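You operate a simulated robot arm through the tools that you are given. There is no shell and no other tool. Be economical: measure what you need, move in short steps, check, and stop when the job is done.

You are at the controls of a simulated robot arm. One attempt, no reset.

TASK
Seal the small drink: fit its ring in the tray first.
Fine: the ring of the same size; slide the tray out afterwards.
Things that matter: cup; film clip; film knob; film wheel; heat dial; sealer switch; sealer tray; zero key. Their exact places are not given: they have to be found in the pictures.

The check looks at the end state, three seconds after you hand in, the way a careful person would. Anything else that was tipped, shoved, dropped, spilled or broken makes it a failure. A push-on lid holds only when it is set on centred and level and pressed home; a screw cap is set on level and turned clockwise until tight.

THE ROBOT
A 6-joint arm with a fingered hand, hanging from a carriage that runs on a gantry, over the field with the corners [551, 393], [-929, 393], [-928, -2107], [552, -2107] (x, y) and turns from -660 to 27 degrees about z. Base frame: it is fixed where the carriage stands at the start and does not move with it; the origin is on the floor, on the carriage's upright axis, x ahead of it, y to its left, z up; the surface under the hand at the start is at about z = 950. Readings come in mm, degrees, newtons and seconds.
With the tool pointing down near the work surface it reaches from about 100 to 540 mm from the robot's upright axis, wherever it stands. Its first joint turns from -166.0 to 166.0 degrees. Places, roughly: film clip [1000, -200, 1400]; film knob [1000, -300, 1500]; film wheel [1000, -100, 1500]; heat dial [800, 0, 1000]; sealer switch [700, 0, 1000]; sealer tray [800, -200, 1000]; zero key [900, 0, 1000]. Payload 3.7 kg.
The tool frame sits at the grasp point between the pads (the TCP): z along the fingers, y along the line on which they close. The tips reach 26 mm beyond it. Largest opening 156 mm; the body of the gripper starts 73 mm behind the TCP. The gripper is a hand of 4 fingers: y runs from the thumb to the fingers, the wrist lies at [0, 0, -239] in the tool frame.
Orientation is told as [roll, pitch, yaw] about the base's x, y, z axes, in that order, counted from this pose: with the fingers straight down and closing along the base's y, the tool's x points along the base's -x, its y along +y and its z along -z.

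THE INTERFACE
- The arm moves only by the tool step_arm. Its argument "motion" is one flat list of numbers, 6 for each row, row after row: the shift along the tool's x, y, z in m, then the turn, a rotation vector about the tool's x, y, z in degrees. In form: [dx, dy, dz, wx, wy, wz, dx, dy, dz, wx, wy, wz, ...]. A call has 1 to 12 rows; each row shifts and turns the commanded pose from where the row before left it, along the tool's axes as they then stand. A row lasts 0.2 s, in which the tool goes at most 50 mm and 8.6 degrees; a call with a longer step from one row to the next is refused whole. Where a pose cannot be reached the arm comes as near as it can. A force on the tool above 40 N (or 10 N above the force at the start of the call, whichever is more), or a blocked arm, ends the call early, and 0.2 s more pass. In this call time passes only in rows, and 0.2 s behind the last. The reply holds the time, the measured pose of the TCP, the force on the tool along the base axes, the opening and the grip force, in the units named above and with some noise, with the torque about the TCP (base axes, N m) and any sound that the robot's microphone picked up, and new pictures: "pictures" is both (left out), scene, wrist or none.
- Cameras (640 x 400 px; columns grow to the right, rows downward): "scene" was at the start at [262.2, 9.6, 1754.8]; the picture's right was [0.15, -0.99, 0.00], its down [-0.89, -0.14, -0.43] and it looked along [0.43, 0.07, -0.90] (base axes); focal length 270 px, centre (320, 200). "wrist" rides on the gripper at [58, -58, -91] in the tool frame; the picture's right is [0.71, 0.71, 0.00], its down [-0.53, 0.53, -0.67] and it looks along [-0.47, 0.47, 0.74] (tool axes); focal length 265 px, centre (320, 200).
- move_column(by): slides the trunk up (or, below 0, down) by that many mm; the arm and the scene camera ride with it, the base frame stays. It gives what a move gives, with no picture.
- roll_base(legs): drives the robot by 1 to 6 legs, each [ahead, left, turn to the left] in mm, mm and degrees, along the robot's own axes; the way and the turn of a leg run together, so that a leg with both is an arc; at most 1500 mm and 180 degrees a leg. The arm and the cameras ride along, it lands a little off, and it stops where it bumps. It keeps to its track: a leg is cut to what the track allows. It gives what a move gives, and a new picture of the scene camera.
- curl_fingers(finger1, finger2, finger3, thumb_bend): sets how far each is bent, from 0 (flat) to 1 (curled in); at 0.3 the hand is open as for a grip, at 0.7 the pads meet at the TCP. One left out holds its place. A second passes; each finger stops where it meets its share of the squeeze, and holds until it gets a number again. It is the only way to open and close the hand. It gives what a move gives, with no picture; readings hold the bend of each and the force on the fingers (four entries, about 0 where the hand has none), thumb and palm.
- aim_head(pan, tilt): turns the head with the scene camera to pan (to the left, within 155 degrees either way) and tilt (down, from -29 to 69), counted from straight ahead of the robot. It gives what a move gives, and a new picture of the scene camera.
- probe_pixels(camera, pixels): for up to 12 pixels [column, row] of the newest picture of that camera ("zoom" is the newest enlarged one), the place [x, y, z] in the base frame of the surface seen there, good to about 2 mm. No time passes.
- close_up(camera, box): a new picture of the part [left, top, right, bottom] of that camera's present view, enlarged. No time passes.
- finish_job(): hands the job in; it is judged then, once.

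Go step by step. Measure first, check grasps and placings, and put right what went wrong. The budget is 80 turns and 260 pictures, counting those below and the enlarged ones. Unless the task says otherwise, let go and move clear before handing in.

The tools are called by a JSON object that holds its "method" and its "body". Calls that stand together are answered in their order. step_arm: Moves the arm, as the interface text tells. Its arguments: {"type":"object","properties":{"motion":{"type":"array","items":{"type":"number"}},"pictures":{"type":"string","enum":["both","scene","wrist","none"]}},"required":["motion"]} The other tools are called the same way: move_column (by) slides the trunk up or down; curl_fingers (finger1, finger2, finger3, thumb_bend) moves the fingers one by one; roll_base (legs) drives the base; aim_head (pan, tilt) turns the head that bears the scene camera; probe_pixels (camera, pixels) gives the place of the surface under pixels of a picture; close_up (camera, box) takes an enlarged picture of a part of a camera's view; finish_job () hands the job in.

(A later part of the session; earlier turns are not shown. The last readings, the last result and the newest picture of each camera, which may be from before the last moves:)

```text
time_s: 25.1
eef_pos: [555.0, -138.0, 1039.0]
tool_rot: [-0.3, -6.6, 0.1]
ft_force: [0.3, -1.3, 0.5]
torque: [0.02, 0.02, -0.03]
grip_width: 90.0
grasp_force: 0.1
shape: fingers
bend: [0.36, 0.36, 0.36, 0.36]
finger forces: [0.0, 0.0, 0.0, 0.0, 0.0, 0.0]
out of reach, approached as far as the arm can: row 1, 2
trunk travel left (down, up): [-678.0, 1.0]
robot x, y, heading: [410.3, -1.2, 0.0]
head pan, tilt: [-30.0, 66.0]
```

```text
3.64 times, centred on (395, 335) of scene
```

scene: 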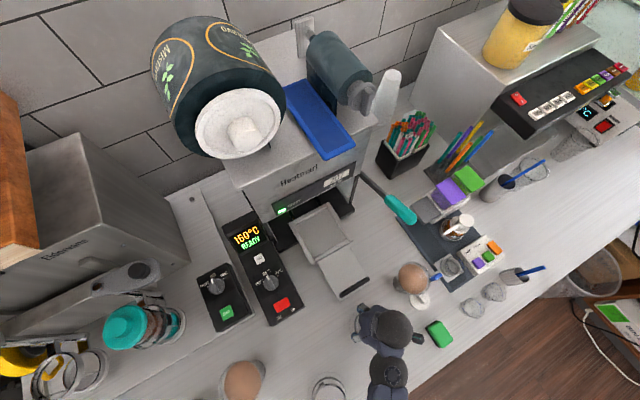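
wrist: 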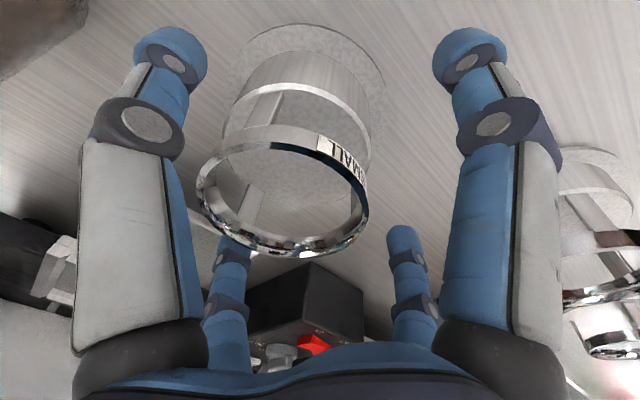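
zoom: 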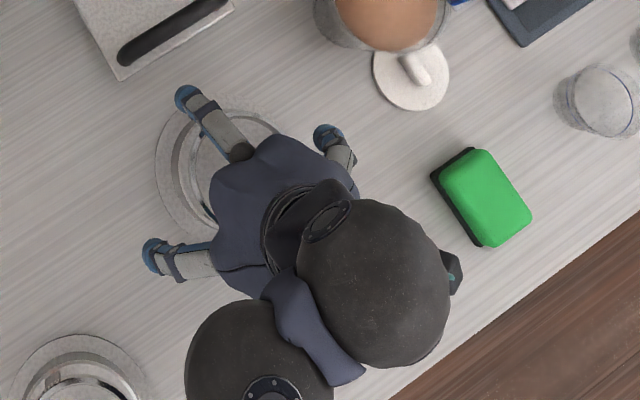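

The lean was out of reach this close in; the hand moved up instead (ring still upright). Rise clear, drive back for more radius, then look.

{"method": "step_arm", "body": {"motion": [-0.003, 0, -0.03, 0, 0, 0, -0.003, 0, -0.03, 0, 0, 0, -0.002, 0, -0.02, 0, 0, 0], "pictures": "wrist"}}

{"method": "roll_base", "body": {"legs": [[-160, 0, 0]]}}

```text
time_s: 25.9
eef_pos: [553.3, -138.7, 1117.7]
tool_rot: [-0.4, -7.0, 0.0]
ft_force: [0.5, -1.1, -0.3]
torque: [0.0, 0.01, -0.03]
grip_width: 90.1
grasp_force: 0.1
shape: fingers
bend: [0.36, 0.36, 0.36, 0.36]
finger forces: [0.1, 0.0, 0.1, 0.1, 0.0, 0.0]
trunk travel left (down, up): [-678.0, 1.0]
robot x, y, heading: [407.8, 1.9, -0.2]
head pan, tilt: [-30.0, 66.0]
```

wrist: 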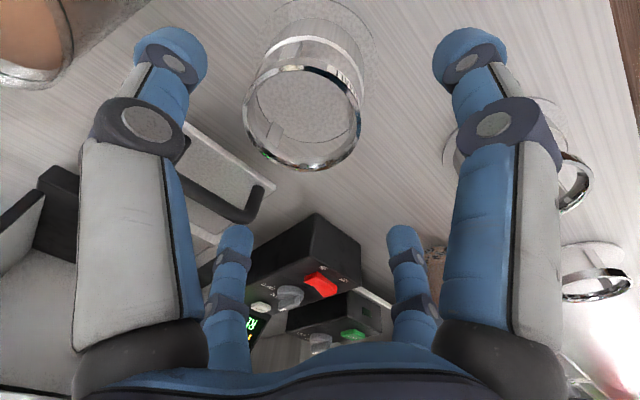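

```text
time_s: 27.3
eef_pos: [395.6, -138.0, 1117.4]
tool_rot: [-0.3, -7.0, -0.2]
ft_force: [0.2, 0.3, -0.8]
torque: [0.01, -0.02, -0.01]
grip_width: 90.1
grasp_force: 0.2
shape: fingers
bend: [0.36, 0.36, 0.36, 0.36]
finger forces: [0.1, 0.0, 0.1, 0.1, 0.0, 0.0]
trunk travel left (down, up): [-678.0, 1.0]
robot x, y, heading: [248.6, -0.7, -0.3]
head pan, tilt: [-30.0, 66.0]
```

scene: 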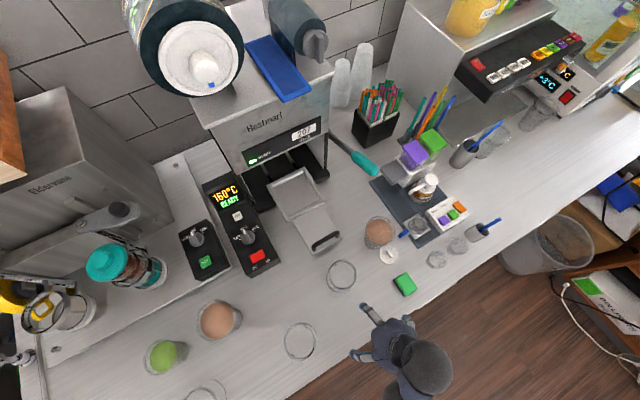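

{"method": "close_up", "body": {"camera": "scene", "box": [318, 250, 366, 300]}}

{"method": "probe_pixels", "body": {"camera": "zoom", "pixels": [[320, 200], [250, 180], [390, 180], [320, 90]]}}

```text
8.00 times, centred on (342, 275) of scene
```

zoom: 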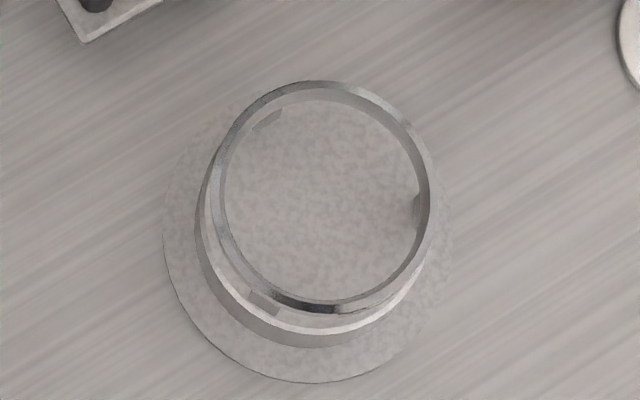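

```text
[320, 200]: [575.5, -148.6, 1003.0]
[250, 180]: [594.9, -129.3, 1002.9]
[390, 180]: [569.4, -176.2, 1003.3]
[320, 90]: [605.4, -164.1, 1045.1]
```

{"method": "probe_pixels", "body": {"camera": "zoom", "pixels": [[330, 307], [219, 190], [427, 190], [250, 120], [400, 285], [240, 265], [400, 120], [168, 240], [310, 378], [440, 260]]}}

```text
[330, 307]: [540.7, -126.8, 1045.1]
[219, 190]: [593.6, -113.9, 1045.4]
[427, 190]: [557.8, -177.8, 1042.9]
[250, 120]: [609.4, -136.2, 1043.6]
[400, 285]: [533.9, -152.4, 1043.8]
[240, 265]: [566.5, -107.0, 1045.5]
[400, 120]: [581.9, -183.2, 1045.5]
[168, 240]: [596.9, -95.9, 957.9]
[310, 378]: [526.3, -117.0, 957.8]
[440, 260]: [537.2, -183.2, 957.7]
```

Ring centre ≈(573.6,−145.2), flange radius ≈55. Move leaned hand above it.

{"method": "step_arm", "body": {"motion": [0, 0, 0, 0, -3, 0, -0.0351, -0.0014, 0.0062, 0, 0, 0, -0.0351, -0.0014, 0.0062, 0, 0, 0, -0.0351, -0.0014, 0.0062, 0, 0, 0, -0.0351, -0.0014, 0.0062, 0, 0, 0, -0.0351, -0.0014, 0.0062, 0, 0, 0], "pictures": "wrist"}}

{"method": "curl_fingers", "body": {"finger1": 0.33, "finger2": 0.33, "finger3": 0.33, "thumb_bend": 0.33}}

```text
time_s: 28.7
eef_pos: [572.2, -145.7, 1116.6]
tool_rot: [-0.2, -9.8, -0.3]
ft_force: [-0.8, -0.3, 0.9]
torque: [0.01, 0.0, -0.02]
grip_width: 90.1
grasp_force: 0.0
shape: fingers
bend: [0.36, 0.36, 0.36, 0.36]
finger forces: [0.0, 0.0, 0.0, 0.0, 0.1, 0.1]
trunk travel left (down, up): [-678.0, 1.0]
robot x, y, heading: [251.8, 1.8, -0.5]
head pan, tilt: [-30.0, 66.0]
```

wrist: 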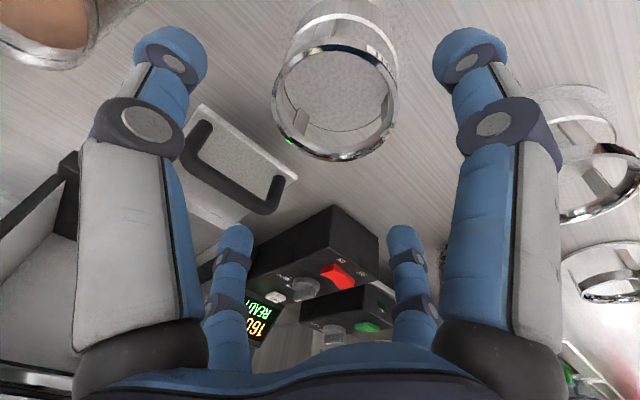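

```text
time_s: 29.7
eef_pos: [572.2, -144.8, 1116.3]
tool_rot: [-0.1, -10.0, -0.2]
ft_force: [-0.2, 0.1, 0.5]
torque: [0.0, -0.01, -0.03]
grip_width: 98.0
grasp_force: 0.0
shape: fingers
bend: [0.33, 0.33, 0.33, 0.33]
finger forces: [0.1, 0.0, 0.0, 0.0, 0.0, 0.1]
trunk travel left (down, up): [-678.0, 1.0]
robot x, y, heading: [251.6, 1.3, -0.2]
head pan, tilt: [-30.0, 66.0]
```

{"method": "step_arm", "body": {"motion": [0, 0, 0.023, 0, 0, 0, 0.0038, 0, 0.0217, 0, 0, 0, 0.0038, 0, 0.0217, 0, 0, 0], "pictures": "wrist"}}

{"method": "step_arm", "body": {"motion": [0.0038, 0, 0.0217, 0, 0, 0, 0.0038, 0, 0.0207, 0, 0, 0], "pictures": "both"}}

```text
time_s: 30.5
eef_pos: [577.6, -146.6, 1057.1]
tool_rot: [-0.3, -10.1, -0.1]
ft_force: [0.1, 0.5, 0.0]
torque: [0.04, -0.04, 0.02]
grip_width: 98.0
grasp_force: 0.0
shape: fingers
bend: [0.33, 0.33, 0.33, 0.33]
finger forces: [0.1, 0.1, 0.0, 0.0, 0.1, 0.1]
out of reach, approached as far as the arm can: row 3
trunk travel left (down, up): [-678.0, 1.0]
robot x, y, heading: [248.7, 2.4, -0.2]
head pan, tilt: [-30.0, 66.0]
```

wrist: 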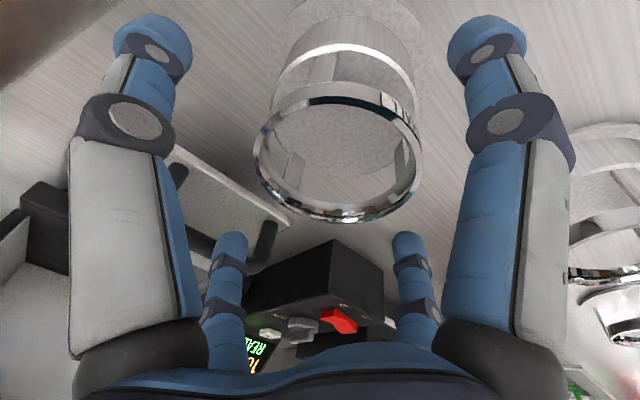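

```text
time_s: 31.1
eef_pos: [584.5, -147.7, 1040.8]
tool_rot: [-3.7, -8.7, -0.2]
ft_force: [0.4, 0.0, 0.0]
torque: [-0.04, 0.01, 0.01]
grip_width: 98.1
grasp_force: 0.0
shape: fingers
bend: [0.33, 0.33, 0.33, 0.33]
finger forces: [0.0, 0.0, 0.0, 0.0, 0.0, 0.0]
out of reach, approached as far as the arm can: row 1, 2
trunk travel left (down, up): [-678.0, 1.0]
robot x, y, heading: [249.1, 2.0, -0.2]
head pan, tilt: [-30.0, 66.0]
```

scene: 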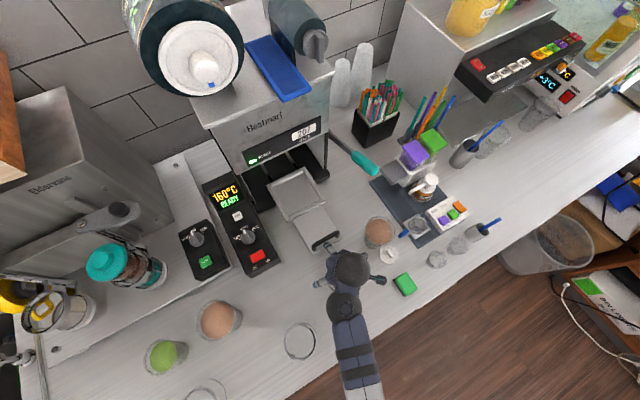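
wrist: 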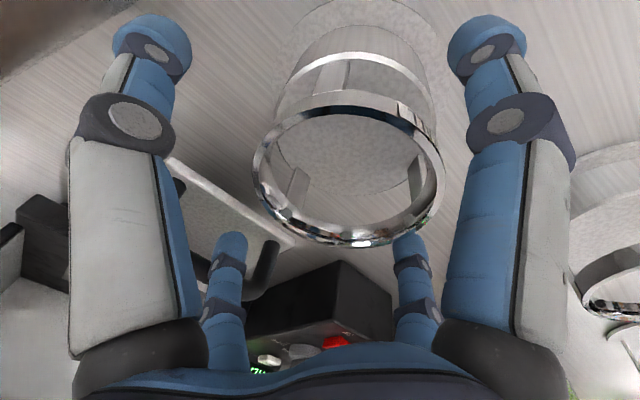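

Low + leaned is out of reach with the trunk high. Fix the pose first, then lower the trunk to bring the hand down.

{"method": "step_arm", "body": {"motion": [0.0056, 0.0025, -0.0172, -3.7, -1.3, 0], "pictures": "none"}}

```text
time_s: 31.5
eef_pos: [586.9, -143.0, 1041.2]
tool_rot: [-3.9, -9.3, -0.1]
ft_force: [-0.6, 0.2, -1.1]
torque: [-0.04, 0.0, -0.02]
grip_width: 98.2
grasp_force: 0.1
shape: fingers
bend: [0.33, 0.33, 0.33, 0.33]
finger forces: [0.0, 0.0, 0.1, 0.0, 0.0, 0.1]
out of reach, approached as far as the arm can: row 1
trunk travel left (down, up): [-678.0, 1.0]
robot x, y, heading: [246.2, 1.1, -0.5]
head pan, tilt: [-30.0, 66.0]
```

{"method": "step_arm", "body": {"motion": [-0.0108, -0.0025, -0.0123, 3.7, 1.3, 0, -0.0052, 0, -0.0295, 0, 0, 0], "pictures": "none"}}

```text
time_s: 32.1
eef_pos: [579.5, -148.5, 1072.4]
tool_rot: [-0.3, -10.0, -0.3]
ft_force: [-0.2, 0.3, 0.4]
torque: [0.03, 0.01, 0.0]
grip_width: 98.5
grasp_force: 0.0
shape: fingers
bend: [0.33, 0.33, 0.33, 0.33]
finger forces: [0.0, 0.0, 0.0, 0.0, 0.0, 0.1]
out of reach, approached as far as the arm can: row 1
trunk travel left (down, up): [-678.0, 1.0]
robot x, y, heading: [247.0, -0.1, -0.3]
head pan, tilt: [-30.0, 66.0]
```

{"method": "step_arm", "body": {"motion": [0.0034, 0.0035, -0.0006, 0, 0, 0], "pictures": "none"}}

{"method": "move_column", "body": {"by": -66}}

{"method": "close_up", "body": {"camera": "wrist", "box": [0, 0, 640, 400]}}

```text
time_s: 32.5
eef_pos: [576.2, -144.3, 1072.4]
tool_rot: [-0.4, -9.9, -0.2]
ft_force: [0.0, -0.4, -0.6]
torque: [-0.03, 0.04, 0.0]
grip_width: 98.5
grasp_force: 0.0
shape: fingers
bend: [0.33, 0.33, 0.33, 0.33]
finger forces: [0.1, 0.0, 0.1, 0.0, 0.0, 0.0]
trunk travel left (down, up): [-678.0, 1.0]
robot x, y, heading: [251.3, 0.8, -0.2]
head pan, tilt: [-30.0, 66.0]
```

```text
time_s: 33.5
eef_pos: [577.2, -145.3, 1007.3]
tool_rot: [-0.3, -9.9, -0.3]
ft_force: [-0.9, 0.2, -0.3]
torque: [-0.01, 0.02, 0.03]
grip_width: 99.0
grasp_force: 0.0
shape: fingers
bend: [0.33, 0.33, 0.33, 0.33]
finger forces: [0.0, 0.1, 0.1, 0.0, 0.0, 0.1]
trunk travel left (down, up): [-612.0, 67.0]
robot x, y, heading: [253.7, 0.5, -0.2]
head pan, tilt: [-30.0, 66.0]
```

```text
1.00 times, centred on (320, 200) of wrist (not enlarged: the box is as wide or as high as the picture)
```

zoom: 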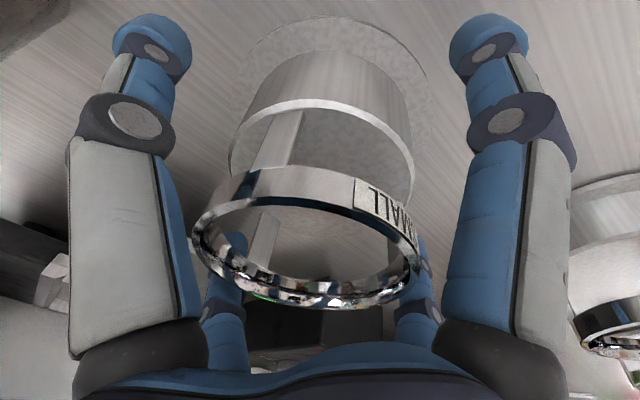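

No contact, hand leaned 10° around the ring. Grip.

{"method": "curl_fingers", "body": {"finger1": 0.56, "finger2": 0.56, "finger3": 0.56, "thumb_bend": 0.56}}

{"method": "move_column", "body": {"by": 30}}

{"method": "close_up", "body": {"camera": "wrist", "box": [0, 0, 640, 400]}}

{"method": "close_up", "body": {"camera": "scene", "box": [300, 210, 420, 310]}}

```text
time_s: 34.5
eef_pos: [576.5, -146.2, 1007.3]
tool_rot: [-0.3, -10.0, -0.1]
ft_force: [-0.7, -1.5, 2.5]
torque: [-0.07, 0.14, 0.02]
grip_width: 58.0
grasp_force: 14.2
shape: fingers
bend: [0.48, 0.5, 0.5, 0.5]
finger forces: [7.7, 5.7, 5.8, 0.0, 9.0, 0.0]
trunk travel left (down, up): [-612.0, 67.0]
robot x, y, heading: [249.3, 1.5, -0.4]
head pan, tilt: [-30.0, 66.0]
```

```text
time_s: 35.3
eef_pos: [576.6, -146.6, 1035.6]
tool_rot: [-0.4, -10.0, -0.2]
ft_force: [0.2, 0.3, -2.2]
torque: [-0.01, -0.02, -0.02]
grip_width: 58.2
grasp_force: 13.4
shape: fingers
bend: [0.48, 0.5, 0.5, 0.5]
finger forces: [7.3, 5.9, 5.5, 0.1, 8.7, 0.0]
trunk travel left (down, up): [-642.0, 37.0]
robot x, y, heading: [251.5, -0.5, -0.4]
head pan, tilt: [-30.0, 66.0]
```

```text
1.00 times, centred on (320, 200) of wrist (not enlarged: the box is as wide or as high as the picture)
```

zoom: 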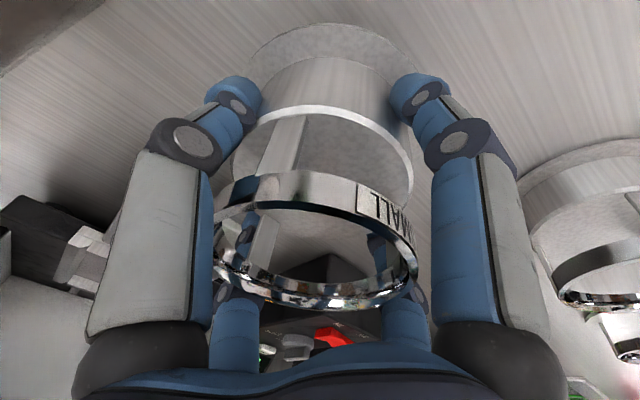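

```text
4.00 times, centred on (360, 260) of scene
```

zoom: 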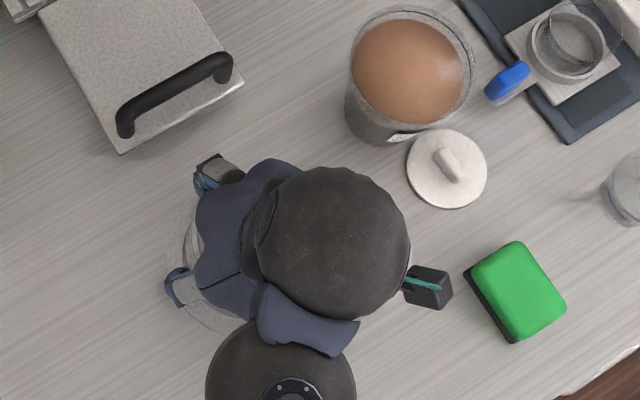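

Ring lifted straight. Raise fully and shift left so I pass between handle and the dial.

{"method": "move_column", "body": {"by": 36}}

{"method": "step_arm", "body": {"motion": [-0.004, 0, -0.0235, 0, 0, 0, -0.004, 0, -0.0235, 0, 0, 0, 0, 0.0385, 0, 0, 0, 0, 0, 0.0385, 0, 0, 0, 0, 0, 0.0385, 0, 0, 0, 0], "pictures": "none"}}

```text
time_s: 36.1
eef_pos: [575.8, -144.7, 1072.6]
tool_rot: [-0.3, -9.9, -0.2]
ft_force: [0.1, 0.1, -2.9]
torque: [0.02, 0.05, -0.03]
grip_width: 58.0
grasp_force: 13.8
shape: fingers
bend: [0.48, 0.5, 0.5, 0.5]
finger forces: [7.3, 5.8, 5.3, 0.0, 8.7, 0.0]
trunk travel left (down, up): [-678.0, 1.0]
robot x, y, heading: [248.9, -0.1, -0.2]
head pan, tilt: [-30.0, 66.0]
```

```text
time_s: 37.3
eef_pos: [573.8, -27.9, 1118.6]
tool_rot: [-0.3, -10.0, -0.1]
ft_force: [-0.5, 0.3, -3.5]
torque: [0.02, 0.0, -0.04]
grip_width: 57.9
grasp_force: 13.5
shape: fingers
bend: [0.48, 0.5, 0.5, 0.5]
finger forces: [7.4, 5.8, 5.5, 0.1, 8.7, 0.0]
trunk travel left (down, up): [-678.0, 1.0]
robot x, y, heading: [248.4, 2.0, -0.2]
head pan, tilt: [-30.0, 66.0]
```

{"method": "roll_base", "body": {"legs": [[165, 0, 0]]}}

{"method": "close_up", "body": {"camera": "wrist", "box": [0, 0, 640, 400]}}

```text
time_s: 38.7
eef_pos: [738.4, -30.4, 1119.6]
tool_rot: [-0.3, -10.1, -0.6]
ft_force: [0.0, -0.5, -2.8]
torque: [0.0, 0.0, 0.0]
grip_width: 57.9
grasp_force: 13.7
shape: fingers
bend: [0.48, 0.5, 0.5, 0.5]
finger forces: [7.3, 5.9, 5.3, 0.0, 8.7, 0.0]
trunk travel left (down, up): [-678.0, 1.0]
robot x, y, heading: [411.4, -3.3, -0.5]
head pan, tilt: [-30.0, 66.0]
```

scene: 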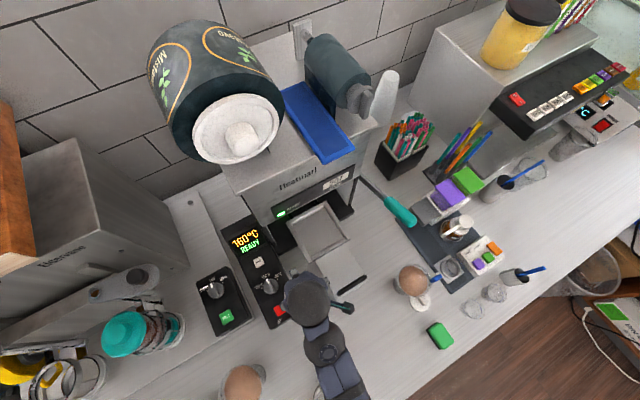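

```text
1.00 times, centred on (320, 200) of wrist (not enlarged: the box is as wide or as high as the picture)
```

zoom: 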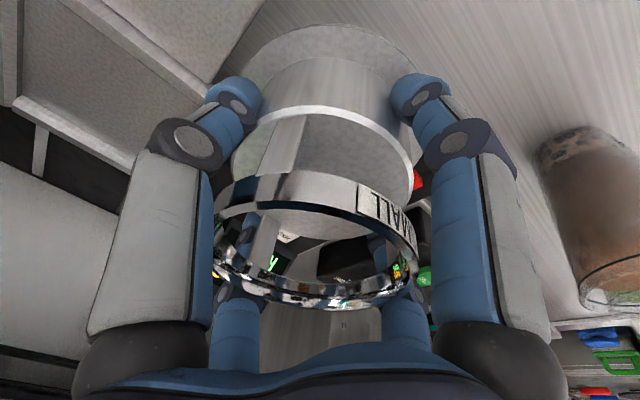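

{"method": "step_arm", "body": {"motion": [-0.0335, -0.025, 0.0059, 0, 0, 0, -0.0335, -0.03, 0.0059, 0, 0, 0, -0.0335, -0.03, 0.0059, 0, 0, 0, -0.0335, -0.035, 0.0059, 0, 0, 0], "pictures": "both"}}

{"method": "close_up", "body": {"camera": "scene", "box": [260, 190, 380, 290]}}

```text
time_s: 39.7
eef_pos: [871.1, -151.0, 1119.3]
tool_rot: [-0.2, -9.9, -0.6]
ft_force: [-0.4, 0.4, -3.0]
torque: [-0.01, -0.08, -0.01]
grip_width: 57.8
grasp_force: 13.4
shape: fingers
bend: [0.48, 0.5, 0.51, 0.5]
finger forces: [7.4, 5.7, 5.4, 0.0, 8.5, 0.0]
trunk travel left (down, up): [-678.0, 1.0]
robot x, y, heading: [412.2, -0.5, -0.5]
head pan, tilt: [-30.0, 66.0]
```

scene: 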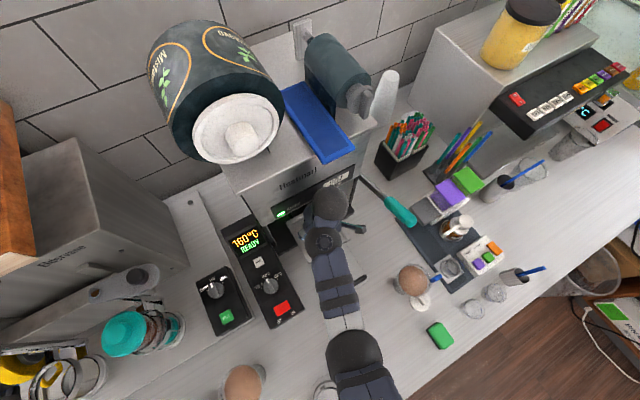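
wrist: 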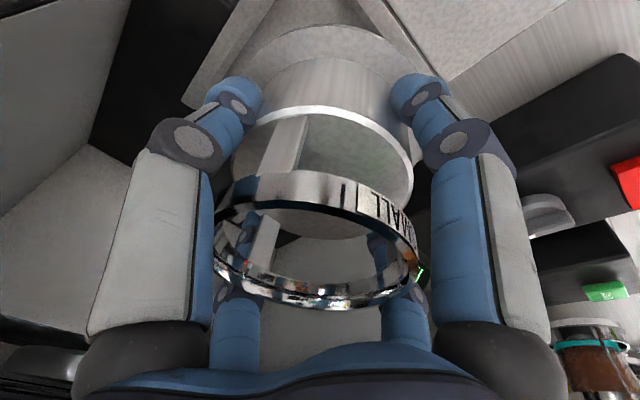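

```text
4.00 times, centred on (320, 240) of scene
```

zoom: 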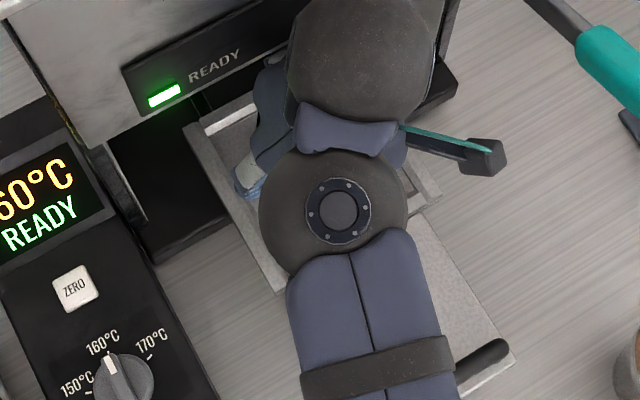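

Use wrist probes to locate the held ring relative to the tray.

{"method": "close_up", "body": {"camera": "wrist", "box": [160, 0, 480, 320]}}

{"method": "probe_pixels", "body": {"camera": "wrist", "pixels": [[217, 255], [415, 250], [310, 173], [320, 303], [260, 30], [330, 26], [395, 48], [320, 110], [330, 230], [270, 290], [380, 285], [240, 205]]}}

```text
1.25 times, centred on (320, 160) of wrist
```

zoom: 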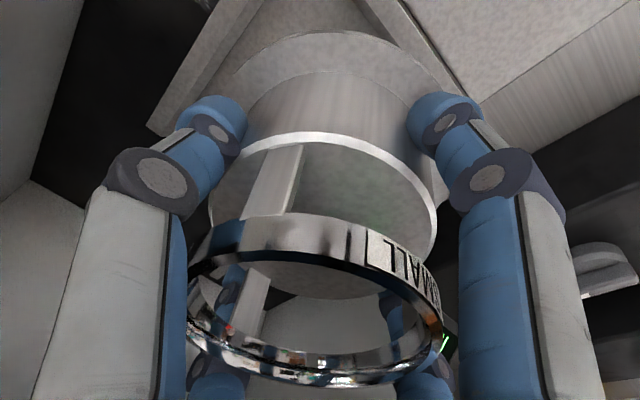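

```text
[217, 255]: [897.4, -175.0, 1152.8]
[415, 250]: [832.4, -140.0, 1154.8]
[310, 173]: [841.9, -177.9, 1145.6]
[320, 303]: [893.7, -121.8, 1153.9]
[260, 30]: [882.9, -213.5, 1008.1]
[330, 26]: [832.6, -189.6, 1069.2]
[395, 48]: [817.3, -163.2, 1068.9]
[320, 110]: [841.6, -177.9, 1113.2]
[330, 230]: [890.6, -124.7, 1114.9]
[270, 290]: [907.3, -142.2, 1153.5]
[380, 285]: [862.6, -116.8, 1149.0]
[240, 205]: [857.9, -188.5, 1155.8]
```

Ring centre is (869.5,−152.5), level. Shift +9/−4 mm and lower partway.

{"method": "step_arm", "body": {"motion": [-0.0089, -0.004, 0.0016, 0, 0, 0, 0.0026, 0, 0.0148, 0, 0, 0, 0.0026, 0, 0.0148, 0, 0, 0], "pictures": "wrist"}}

{"method": "close_up", "body": {"camera": "wrist", "box": [160, 0, 480, 320]}}

{"method": "probe_pixels", "body": {"camera": "wrist", "pixels": [[217, 255], [415, 250], [320, 303], [270, 290], [380, 285], [240, 205], [310, 173], [330, 26], [395, 48]]}}

```text
time_s: 40.5
eef_pos: [873.7, -157.7, 1101.3]
tool_rot: [-1.9, -9.6, -0.4]
ft_force: [0.1, 0.7, -3.2]
torque: [-0.04, 0.02, -0.02]
grip_width: 57.9
grasp_force: 14.4
shape: fingers
bend: [0.48, 0.5, 0.51, 0.51]
finger forces: [7.4, 5.9, 5.6, 0.1, 8.7, 0.0]
out of reach, approached as far as the arm can: row 2, 3
trunk travel left (down, up): [-678.0, 1.0]
robot x, y, heading: [412.5, 0.2, -0.6]
head pan, tilt: [-30.0, 66.0]
```

wrist: 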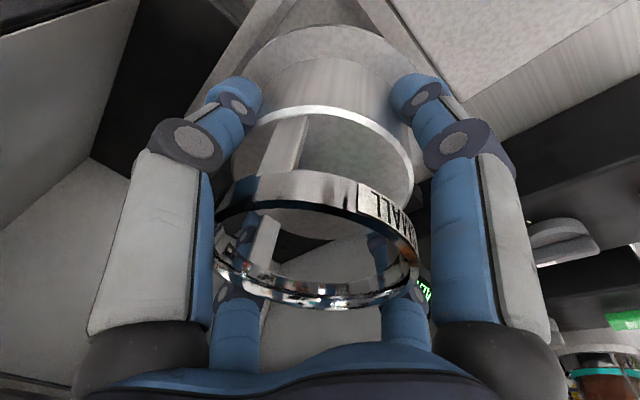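

```text
1.25 times, centred on (320, 160) of wrist
```

zoom: 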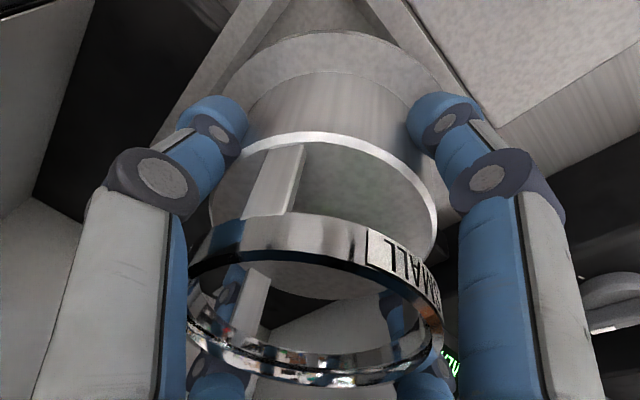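

```text
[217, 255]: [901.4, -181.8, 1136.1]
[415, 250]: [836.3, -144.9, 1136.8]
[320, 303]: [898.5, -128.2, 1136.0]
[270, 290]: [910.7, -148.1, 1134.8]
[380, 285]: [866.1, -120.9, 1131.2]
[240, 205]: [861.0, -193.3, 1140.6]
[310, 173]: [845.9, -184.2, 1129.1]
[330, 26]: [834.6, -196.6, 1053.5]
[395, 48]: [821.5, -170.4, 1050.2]
```

Low reach is limited again; go back up and use the trunk to lower instead.

{"method": "step_arm", "body": {"motion": [-0.0026, 0, -0.0148, 0, 0, 0, -0.0026, 0, -0.0148, 0, 0, 0], "pictures": "none"}}

{"method": "move_column", "body": {"by": -30}}

{"method": "close_up", "body": {"camera": "wrist", "box": [160, 0, 480, 320]}}

{"method": "probe_pixels", "body": {"camera": "wrist", "pixels": [[217, 255], [415, 250], [320, 303], [270, 290], [380, 285], [240, 205], [310, 173], [330, 26], [395, 48], [260, 30], [400, 60]]}}

```text
time_s: 41.1
eef_pos: [877.1, -155.7, 1117.5]
tool_rot: [-0.1, -9.5, -0.6]
ft_force: [-9.2, -0.4, -17.1]
torque: [0.0, -0.24, 0.01]
grip_width: 57.7
grasp_force: 21.9
shape: fingers
bend: [0.48, 0.5, 0.51, 0.51]
finger forces: [7.5, 5.9, 21.2, 0.0, 8.8, 0.1]
out of reach, approached as far as the arm can: row 1
trunk travel left (down, up): [-678.0, 1.0]
robot x, y, heading: [416.0, -3.1, -0.6]
head pan, tilt: [-30.0, 66.0]
```

```text
time_s: 41.9
eef_pos: [882.2, -157.4, 1090.5]
tool_rot: [-0.3, -10.1, -0.5]
ft_force: [0.2, -0.5, -2.5]
torque: [0.03, 0.01, 0.02]
grip_width: 57.6
grasp_force: 14.3
shape: fingers
bend: [0.48, 0.5, 0.51, 0.51]
finger forces: [7.4, 5.9, 5.7, 0.0, 8.6, 0.1]
trunk travel left (down, up): [-648.0, 31.0]
robot x, y, heading: [414.0, 0.3, -0.4]
head pan, tilt: [-30.0, 66.0]
```

```text
1.25 times, centred on (320, 160) of wrist
```

zoom: 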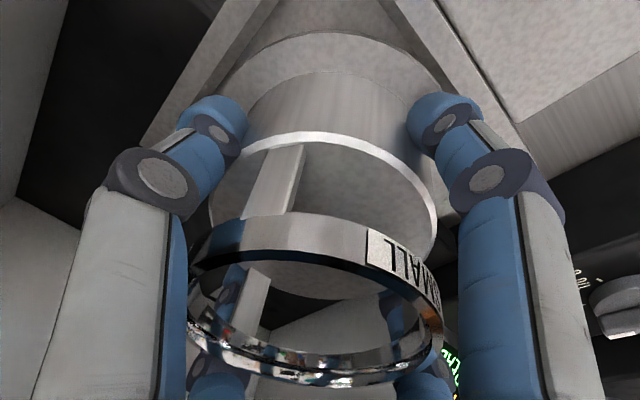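

```text
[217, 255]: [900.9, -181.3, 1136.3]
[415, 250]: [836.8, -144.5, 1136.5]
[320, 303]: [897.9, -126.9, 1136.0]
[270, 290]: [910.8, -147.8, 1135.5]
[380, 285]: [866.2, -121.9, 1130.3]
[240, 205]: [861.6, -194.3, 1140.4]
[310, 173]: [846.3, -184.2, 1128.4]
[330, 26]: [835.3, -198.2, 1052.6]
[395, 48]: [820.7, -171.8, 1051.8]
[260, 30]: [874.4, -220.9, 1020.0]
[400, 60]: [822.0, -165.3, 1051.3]
```

Finger 3 briefly touched something while rising (the sealer head, presumably); now clear. Take fresh pictures and measure the ring and the head's lower lip.

{"method": "step_arm", "body": {"motion": [0, 0, 0, 0, 0, 0], "pictures": "both"}}

{"method": "probe_pixels", "body": {"camera": "wrist", "pixels": [[217, 255], [415, 250], [320, 303], [270, 290], [240, 205], [310, 173], [330, 26], [395, 48], [395, 58], [300, 12], [260, 25], [420, 60]]}}

{"method": "close_up", "body": {"camera": "scene", "box": [240, 150, 380, 290]}}

{"method": "probe_pixels", "body": {"camera": "zoom", "pixels": [[190, 190], [200, 200], [210, 210], [300, 165], [400, 125], [230, 230], [170, 160], [430, 130]]}}

```text
time_s: 42.2
eef_pos: [882.3, -156.7, 1089.6]
tool_rot: [-0.2, -10.0, -0.5]
ft_force: [-0.1, 0.6, -2.8]
torque: [0.01, -0.01, 0.0]
grip_width: 57.8
grasp_force: 13.9
shape: fingers
bend: [0.48, 0.5, 0.51, 0.51]
finger forces: [7.6, 5.8, 5.7, 0.0, 8.8, 0.0]
trunk travel left (down, up): [-648.0, 31.0]
robot x, y, heading: [413.5, -2.7, -0.4]
head pan, tilt: [-30.0, 66.0]
```

scene: 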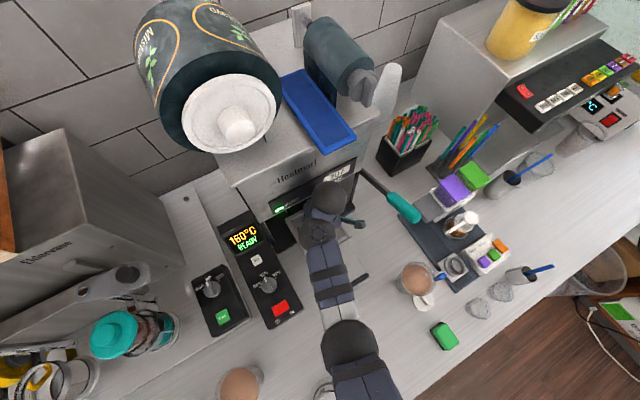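
wrist: 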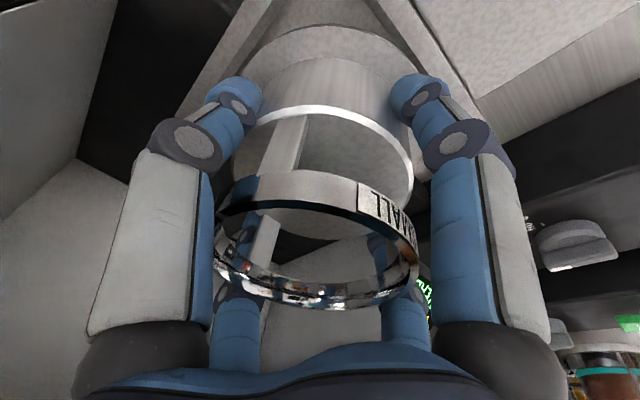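

```text
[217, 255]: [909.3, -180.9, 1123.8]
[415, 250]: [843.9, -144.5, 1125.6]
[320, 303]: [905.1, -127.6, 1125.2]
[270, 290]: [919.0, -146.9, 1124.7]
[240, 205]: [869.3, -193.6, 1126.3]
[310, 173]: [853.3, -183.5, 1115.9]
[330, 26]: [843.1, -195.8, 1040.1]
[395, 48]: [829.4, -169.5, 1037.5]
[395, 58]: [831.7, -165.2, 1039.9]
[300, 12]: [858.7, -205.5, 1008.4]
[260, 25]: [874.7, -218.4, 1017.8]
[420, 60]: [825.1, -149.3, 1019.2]
```

```text
2.86 times, centred on (310, 220) of scene
```

zoom: 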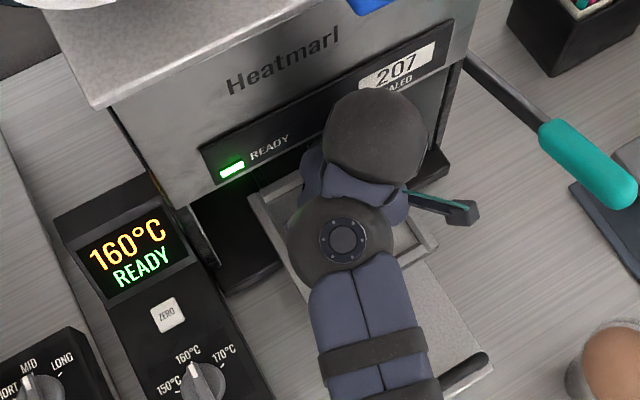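

```text
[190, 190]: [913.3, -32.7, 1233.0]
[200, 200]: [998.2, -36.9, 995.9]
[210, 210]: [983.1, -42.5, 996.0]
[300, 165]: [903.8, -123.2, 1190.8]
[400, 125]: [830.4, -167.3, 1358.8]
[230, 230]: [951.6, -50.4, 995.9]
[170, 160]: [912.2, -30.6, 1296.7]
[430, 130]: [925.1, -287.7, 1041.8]
```

Ring centre now (881.2,−157.7); correct by −2.7/+1.2 and lower with the trunk.

{"method": "step_arm", "body": {"motion": [0.0027, 0.0012, -0.0005, 0, 0, 0], "pictures": "none"}}

{"method": "move_column", "body": {"by": -18}}

{"method": "step_arm", "body": {"motion": [0, 0, 0, 0, 0, 0], "pictures": "wrist"}}

{"method": "probe_pixels", "body": {"camera": "wrist", "pixels": [[217, 255], [415, 250], [320, 303], [270, 290], [330, 26], [395, 48]]}}

```text
time_s: 42.6
eef_pos: [878.5, -154.7, 1089.7]
tool_rot: [-0.4, -9.9, -0.5]
ft_force: [-0.3, -0.3, -2.8]
torque: [0.02, 0.01, 0.01]
grip_width: 58.0
grasp_force: 13.5
shape: fingers
bend: [0.48, 0.5, 0.51, 0.51]
finger forces: [7.5, 6.0, 5.7, 0.0, 8.6, 0.0]
trunk travel left (down, up): [-648.0, 31.0]
robot x, y, heading: [413.0, -2.5, -0.5]
head pan, tilt: [-30.0, 66.0]
```

```text
time_s: 43.3
eef_pos: [880.6, -156.2, 1072.6]
tool_rot: [-0.3, -10.2, -0.5]
ft_force: [0.2, 1.5, 11.5]
torque: [-0.03, 0.77, -0.04]
grip_width: 58.5
grasp_force: 16.9
shape: fingers
bend: [0.48, 0.5, 0.51, 0.51]
finger forces: [10.1, 6.8, 9.0, 0.1, 8.9, 0.1]
trunk travel left (down, up): [-630.0, 49.0]
robot x, y, heading: [411.3, -1.0, -0.5]
head pan, tilt: [-30.0, 66.0]
```

```text
time_s: 43.7
eef_pos: [881.3, -156.5, 1074.8]
tool_rot: [-0.4, -10.1, -0.4]
ft_force: [1.2, 0.5, 13.0]
torque: [-0.05, 0.86, -0.04]
grip_width: 58.3
grasp_force: 18.3
shape: fingers
bend: [0.48, 0.5, 0.5, 0.51]
finger forces: [10.4, 6.7, 9.8, 0.0, 9.2, 0.1]
trunk travel left (down, up): [-630.0, 49.0]
robot x, y, heading: [414.8, 2.0, -0.9]
head pan, tilt: [-30.0, 66.0]
```

wrist: 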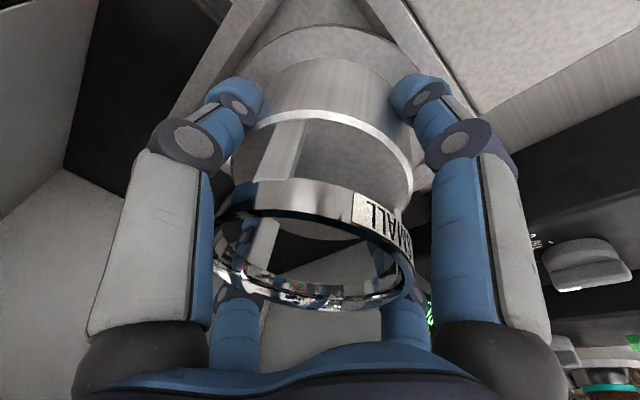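

```text
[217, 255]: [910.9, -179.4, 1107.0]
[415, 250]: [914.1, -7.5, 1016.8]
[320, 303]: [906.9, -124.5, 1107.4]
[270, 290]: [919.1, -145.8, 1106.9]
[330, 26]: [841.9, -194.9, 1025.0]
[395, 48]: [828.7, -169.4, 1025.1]
```

Light contact: torque says the near flange edge is on the front rim. Ease up slightly, shift +4 mm in x, re-check.

{"method": "step_arm", "body": {"motion": [-0.0003, 0, -0.002, 0, 0, 0, -0.0039, 0, 0.0007, 0, 0, 0], "pictures": "wrist"}}

{"method": "close_up", "body": {"camera": "wrist", "box": [200, 0, 460, 140]}}

{"method": "probe_pixels", "body": {"camera": "wrist", "pixels": [[217, 255], [320, 303], [270, 290], [330, 26], [395, 48], [350, 20], [380, 30], [400, 40], [410, 40], [240, 60], [260, 40]]}}

```text
time_s: 44.3
eef_pos: [882.5, -156.7, 1074.3]
tool_rot: [-0.2, -10.0, -0.5]
ft_force: [-1.9, -0.9, 7.8]
torque: [-0.12, 0.64, -0.03]
grip_width: 58.2
grasp_force: 16.4
shape: fingers
bend: [0.48, 0.5, 0.5, 0.51]
finger forces: [9.8, 6.4, 7.4, 0.0, 9.3, 0.0]
trunk travel left (down, up): [-630.0, 49.0]
robot x, y, heading: [414.8, 2.9, -0.6]
head pan, tilt: [-30.0, 66.0]
```

wrist: 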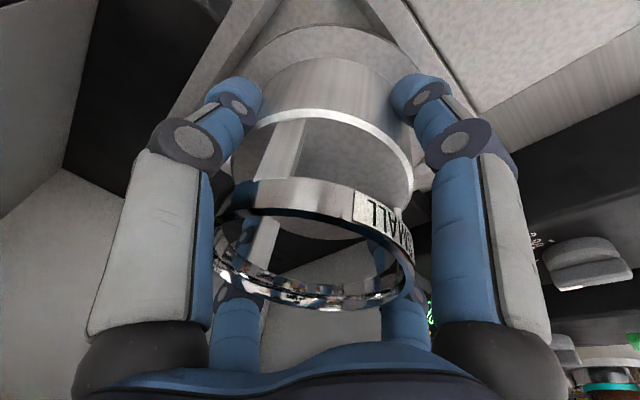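

```text
2.46 times, centred on (330, 70) of wrist
```

zoom: 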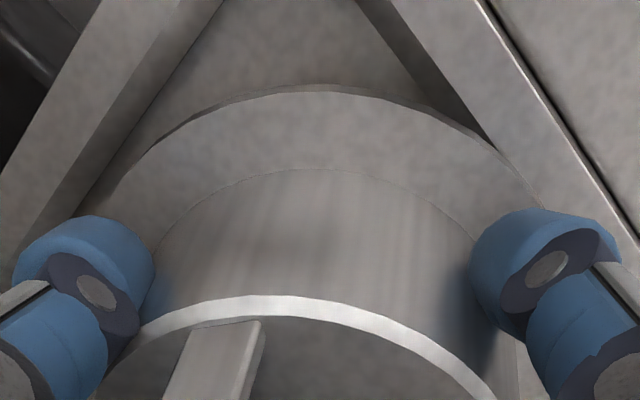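

```text
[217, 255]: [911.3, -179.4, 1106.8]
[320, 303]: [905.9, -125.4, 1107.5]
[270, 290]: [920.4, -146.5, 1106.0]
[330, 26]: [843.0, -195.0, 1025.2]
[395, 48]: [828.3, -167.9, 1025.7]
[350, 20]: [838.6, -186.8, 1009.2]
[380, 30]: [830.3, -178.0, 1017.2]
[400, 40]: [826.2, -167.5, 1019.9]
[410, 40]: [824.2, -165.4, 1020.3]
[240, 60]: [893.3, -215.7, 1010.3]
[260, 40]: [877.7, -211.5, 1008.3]
```

The rail seems to have moved inward (rim top at x≈824–826). Re-measure the tray now.

{"method": "close_up", "body": {"camera": "wrist", "box": [200, 0, 460, 140]}}

{"method": "probe_pixels", "body": {"camera": "zoom", "pixels": [[370, 5], [395, 50], [420, 50], [430, 20], [470, 20], [500, 50], [440, 110], [470, 120], [500, 120], [540, 150], [200, 30], [100, 60]]}}

{"method": "close_up", "body": {"camera": "scene", "box": [290, 200, 390, 300]}}

{"method": "probe_pixels", "body": {"camera": "zoom", "pixels": [[400, 200], [430, 250], [440, 290], [470, 320], [410, 320], [380, 330], [420, 150], [410, 180]]}}

```text
2.46 times, centred on (330, 70) of wrist
```

zoom: 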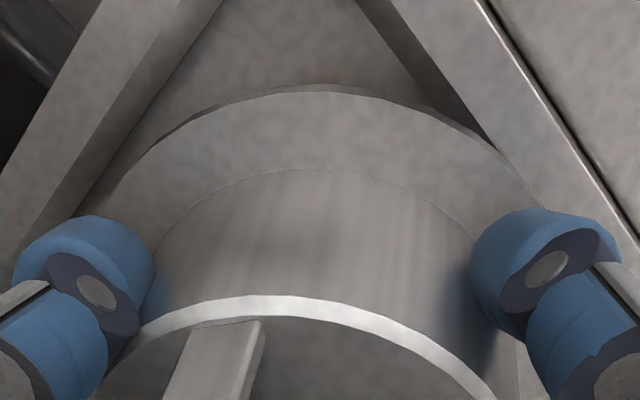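

```text
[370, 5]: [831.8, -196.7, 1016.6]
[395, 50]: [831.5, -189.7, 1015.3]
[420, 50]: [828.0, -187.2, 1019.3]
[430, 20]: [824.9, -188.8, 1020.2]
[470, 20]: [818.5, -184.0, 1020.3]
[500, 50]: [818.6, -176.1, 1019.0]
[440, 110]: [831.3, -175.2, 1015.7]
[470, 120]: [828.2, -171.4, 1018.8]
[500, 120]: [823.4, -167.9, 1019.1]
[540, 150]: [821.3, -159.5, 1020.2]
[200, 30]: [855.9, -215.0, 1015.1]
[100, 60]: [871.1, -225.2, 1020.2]
```

```text
4.00 times, centred on (340, 250) of scene
```

zoom: 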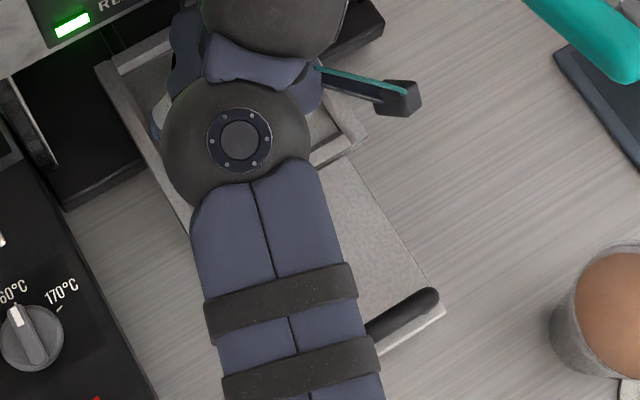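

```text
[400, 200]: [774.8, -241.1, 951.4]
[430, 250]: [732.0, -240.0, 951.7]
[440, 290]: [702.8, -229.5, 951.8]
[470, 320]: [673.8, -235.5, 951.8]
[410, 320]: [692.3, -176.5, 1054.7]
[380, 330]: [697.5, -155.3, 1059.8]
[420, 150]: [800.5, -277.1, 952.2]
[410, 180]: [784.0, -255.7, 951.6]
```

Tray slid in ~11 mm (front inner edge now ≈829–831, centre ≈889.5). Raise 9 mm, shift +8, re-measure.

{"method": "step_arm", "body": {"motion": [-0.0016, 0, -0.0089, 0, 0, 0, -0.0079, 0, 0.0014, 0, 0, 0], "pictures": "wrist"}}

{"method": "close_up", "body": {"camera": "wrist", "box": [200, 0, 460, 140]}}

{"method": "probe_pixels", "body": {"camera": "zoom", "pixels": [[370, 5], [395, 50], [420, 50], [430, 20], [440, 110], [470, 120], [500, 120], [330, 92], [450, 130], [220, 110]]}}

{"method": "probe_pixels", "body": {"camera": "wrist", "pixels": [[217, 255], [320, 303], [270, 290], [240, 205], [310, 173]]}}

```text
time_s: 44.9
eef_pos: [889.7, -155.9, 1082.8]
tool_rot: [-0.3, -10.0, -0.6]
ft_force: [0.5, -0.3, -2.8]
torque: [0.01, -0.02, 0.03]
grip_width: 57.8
grasp_force: 14.0
shape: fingers
bend: [0.48, 0.5, 0.51, 0.51]
finger forces: [7.3, 6.2, 5.6, 0.1, 9.3, 0.0]
trunk travel left (down, up): [-630.0, 49.0]
robot x, y, heading: [414.3, -1.8, -0.4]
head pan, tilt: [-30.0, 66.0]
```

wrist: 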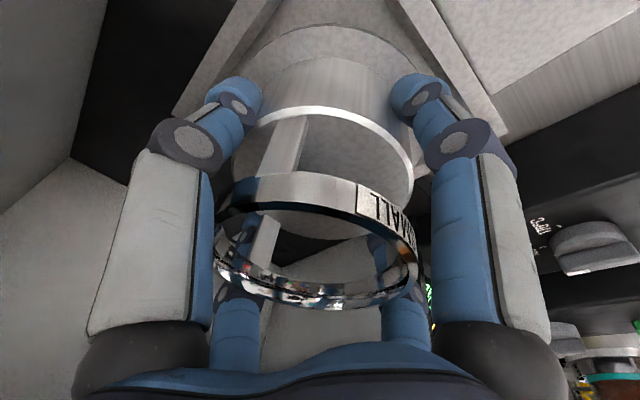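

```text
2.46 times, centred on (330, 70) of wrist
```

zoom: 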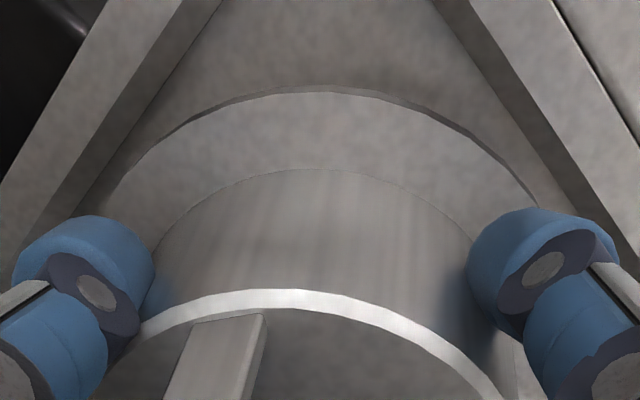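

```text
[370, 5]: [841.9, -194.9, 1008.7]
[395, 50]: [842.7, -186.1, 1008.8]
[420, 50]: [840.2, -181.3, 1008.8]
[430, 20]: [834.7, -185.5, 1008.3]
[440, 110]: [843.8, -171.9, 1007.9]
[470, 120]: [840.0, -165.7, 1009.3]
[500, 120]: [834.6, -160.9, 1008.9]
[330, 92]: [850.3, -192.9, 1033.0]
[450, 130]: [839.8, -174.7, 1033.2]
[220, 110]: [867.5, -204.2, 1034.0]
```

```text
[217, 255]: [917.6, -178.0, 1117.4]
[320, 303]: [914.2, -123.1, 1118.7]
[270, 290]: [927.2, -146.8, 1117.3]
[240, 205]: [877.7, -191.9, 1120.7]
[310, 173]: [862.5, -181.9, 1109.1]
```

Centred (889.7,−155.8) over the recess. Lower.

{"method": "move_column", "body": {"by": -14}}

{"method": "step_arm", "body": {"motion": [0, 0, 0, 0, 0, 0], "pictures": "wrist"}}

{"method": "close_up", "body": {"camera": "wrist", "box": [200, 0, 460, 140]}}

{"method": "probe_pixels", "body": {"camera": "zoom", "pixels": [[330, 97], [450, 135], [220, 115], [420, 50], [470, 20], [300, 150]]}}

```text
time_s: 45.5
eef_pos: [890.3, -155.5, 1070.4]
tool_rot: [-0.4, -10.1, -0.6]
ft_force: [-0.4, 0.7, -2.5]
torque: [0.02, -0.02, 0.0]
grip_width: 57.8
grasp_force: 14.3
shape: fingers
bend: [0.48, 0.5, 0.51, 0.51]
finger forces: [7.3, 6.2, 5.6, 0.1, 9.3, 0.0]
trunk travel left (down, up): [-616.0, 63.0]
robot x, y, heading: [415.3, 0.0, -0.6]
head pan, tilt: [-30.0, 66.0]
```

```text
time_s: 45.9
eef_pos: [890.5, -155.8, 1071.1]
tool_rot: [-0.3, -10.0, -0.4]
ft_force: [0.4, 0.0, -3.6]
torque: [-0.03, 0.01, 0.0]
grip_width: 58.0
grasp_force: 14.5
shape: fingers
bend: [0.48, 0.5, 0.51, 0.51]
finger forces: [7.2, 6.2, 5.5, 0.0, 9.3, 0.0]
trunk travel left (down, up): [-616.0, 63.0]
robot x, y, heading: [413.6, -1.2, -0.5]
head pan, tilt: [-30.0, 66.0]
```

wrist: 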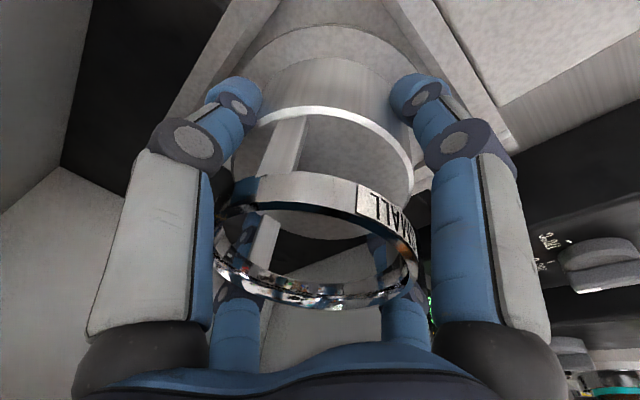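

```text
2.46 times, centred on (330, 70) of wrist
```

zoom: 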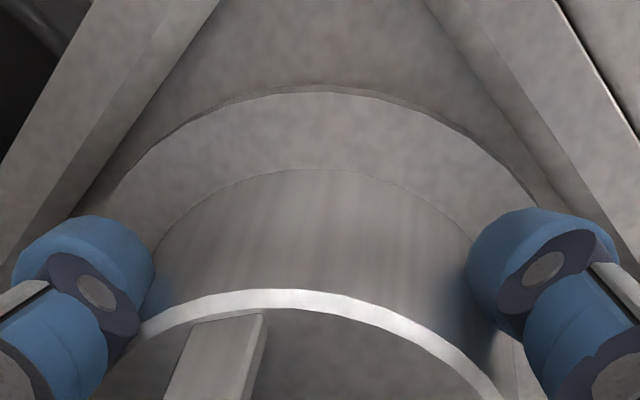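

```text
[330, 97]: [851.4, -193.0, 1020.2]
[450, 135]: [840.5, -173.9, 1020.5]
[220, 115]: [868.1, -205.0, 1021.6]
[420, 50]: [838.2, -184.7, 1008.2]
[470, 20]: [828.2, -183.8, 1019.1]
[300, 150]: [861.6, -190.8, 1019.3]
```

{"method": "move_column", "body": {"by": -4}}

{"method": "step_arm", "body": {"motion": [0, 0, 0, 0, 0, 0], "pictures": "none"}}

```text
time_s: 46.5
eef_pos: [891.7, -155.4, 1067.1]
tool_rot: [-0.3, -10.0, -0.6]
ft_force: [0.7, -0.4, -2.9]
torque: [0.01, 0.04, -0.02]
grip_width: 57.8
grasp_force: 13.4
shape: fingers
bend: [0.48, 0.5, 0.51, 0.51]
finger forces: [7.3, 6.2, 5.7, 0.0, 9.2, 0.1]
trunk travel left (down, up): [-612.0, 67.0]
robot x, y, heading: [417.8, 3.5, -0.6]
head pan, tilt: [-30.0, 66.0]
```

```text
time_s: 46.9
eef_pos: [890.6, -156.3, 1067.2]
tool_rot: [-0.4, -10.0, -0.5]
ft_force: [0.2, -0.9, -3.8]
torque: [-0.01, 0.02, 0.01]
grip_width: 57.7
grasp_force: 13.8
shape: fingers
bend: [0.48, 0.5, 0.51, 0.51]
finger forces: [7.4, 6.3, 5.6, 0.1, 9.2, 0.0]
trunk travel left (down, up): [-612.0, 67.0]
robot x, y, heading: [414.6, 0.0, -0.4]
head pan, tilt: [-30.0, 66.0]
```

{"method": "move_column", "body": {"by": -2}}

{"method": "step_arm", "body": {"motion": [0, 0, 0, 0, 0, 0], "pictures": "none"}}

```text
time_s: 47.4
eef_pos: [890.6, -155.3, 1064.7]
tool_rot: [-0.3, -10.0, -0.5]
ft_force: [-0.3, 0.1, 2.8]
torque: [-0.01, 0.09, 0.01]
grip_width: 58.1
grasp_force: 14.5
shape: fingers
bend: [0.48, 0.5, 0.51, 0.51]
finger forces: [8.1, 6.5, 5.8, 0.0, 9.2, 0.0]
trunk travel left (down, up): [-610.0, 69.0]
robot x, y, heading: [414.9, 1.2, -0.4]
head pan, tilt: [-30.0, 66.0]
```

```text
time_s: 47.8
eef_pos: [890.4, -155.8, 1065.4]
tool_rot: [-0.4, -10.0, -0.5]
ft_force: [-0.8, 0.8, 4.3]
torque: [0.01, 0.06, 0.0]
grip_width: 57.8
grasp_force: 15.3
shape: fingers
bend: [0.48, 0.5, 0.51, 0.51]
finger forces: [8.1, 6.6, 6.0, 0.0, 9.1, 0.1]
trunk travel left (down, up): [-610.0, 69.0]
robot x, y, heading: [414.8, -1.5, -0.5]
head pan, tilt: [-30.0, 66.0]
```

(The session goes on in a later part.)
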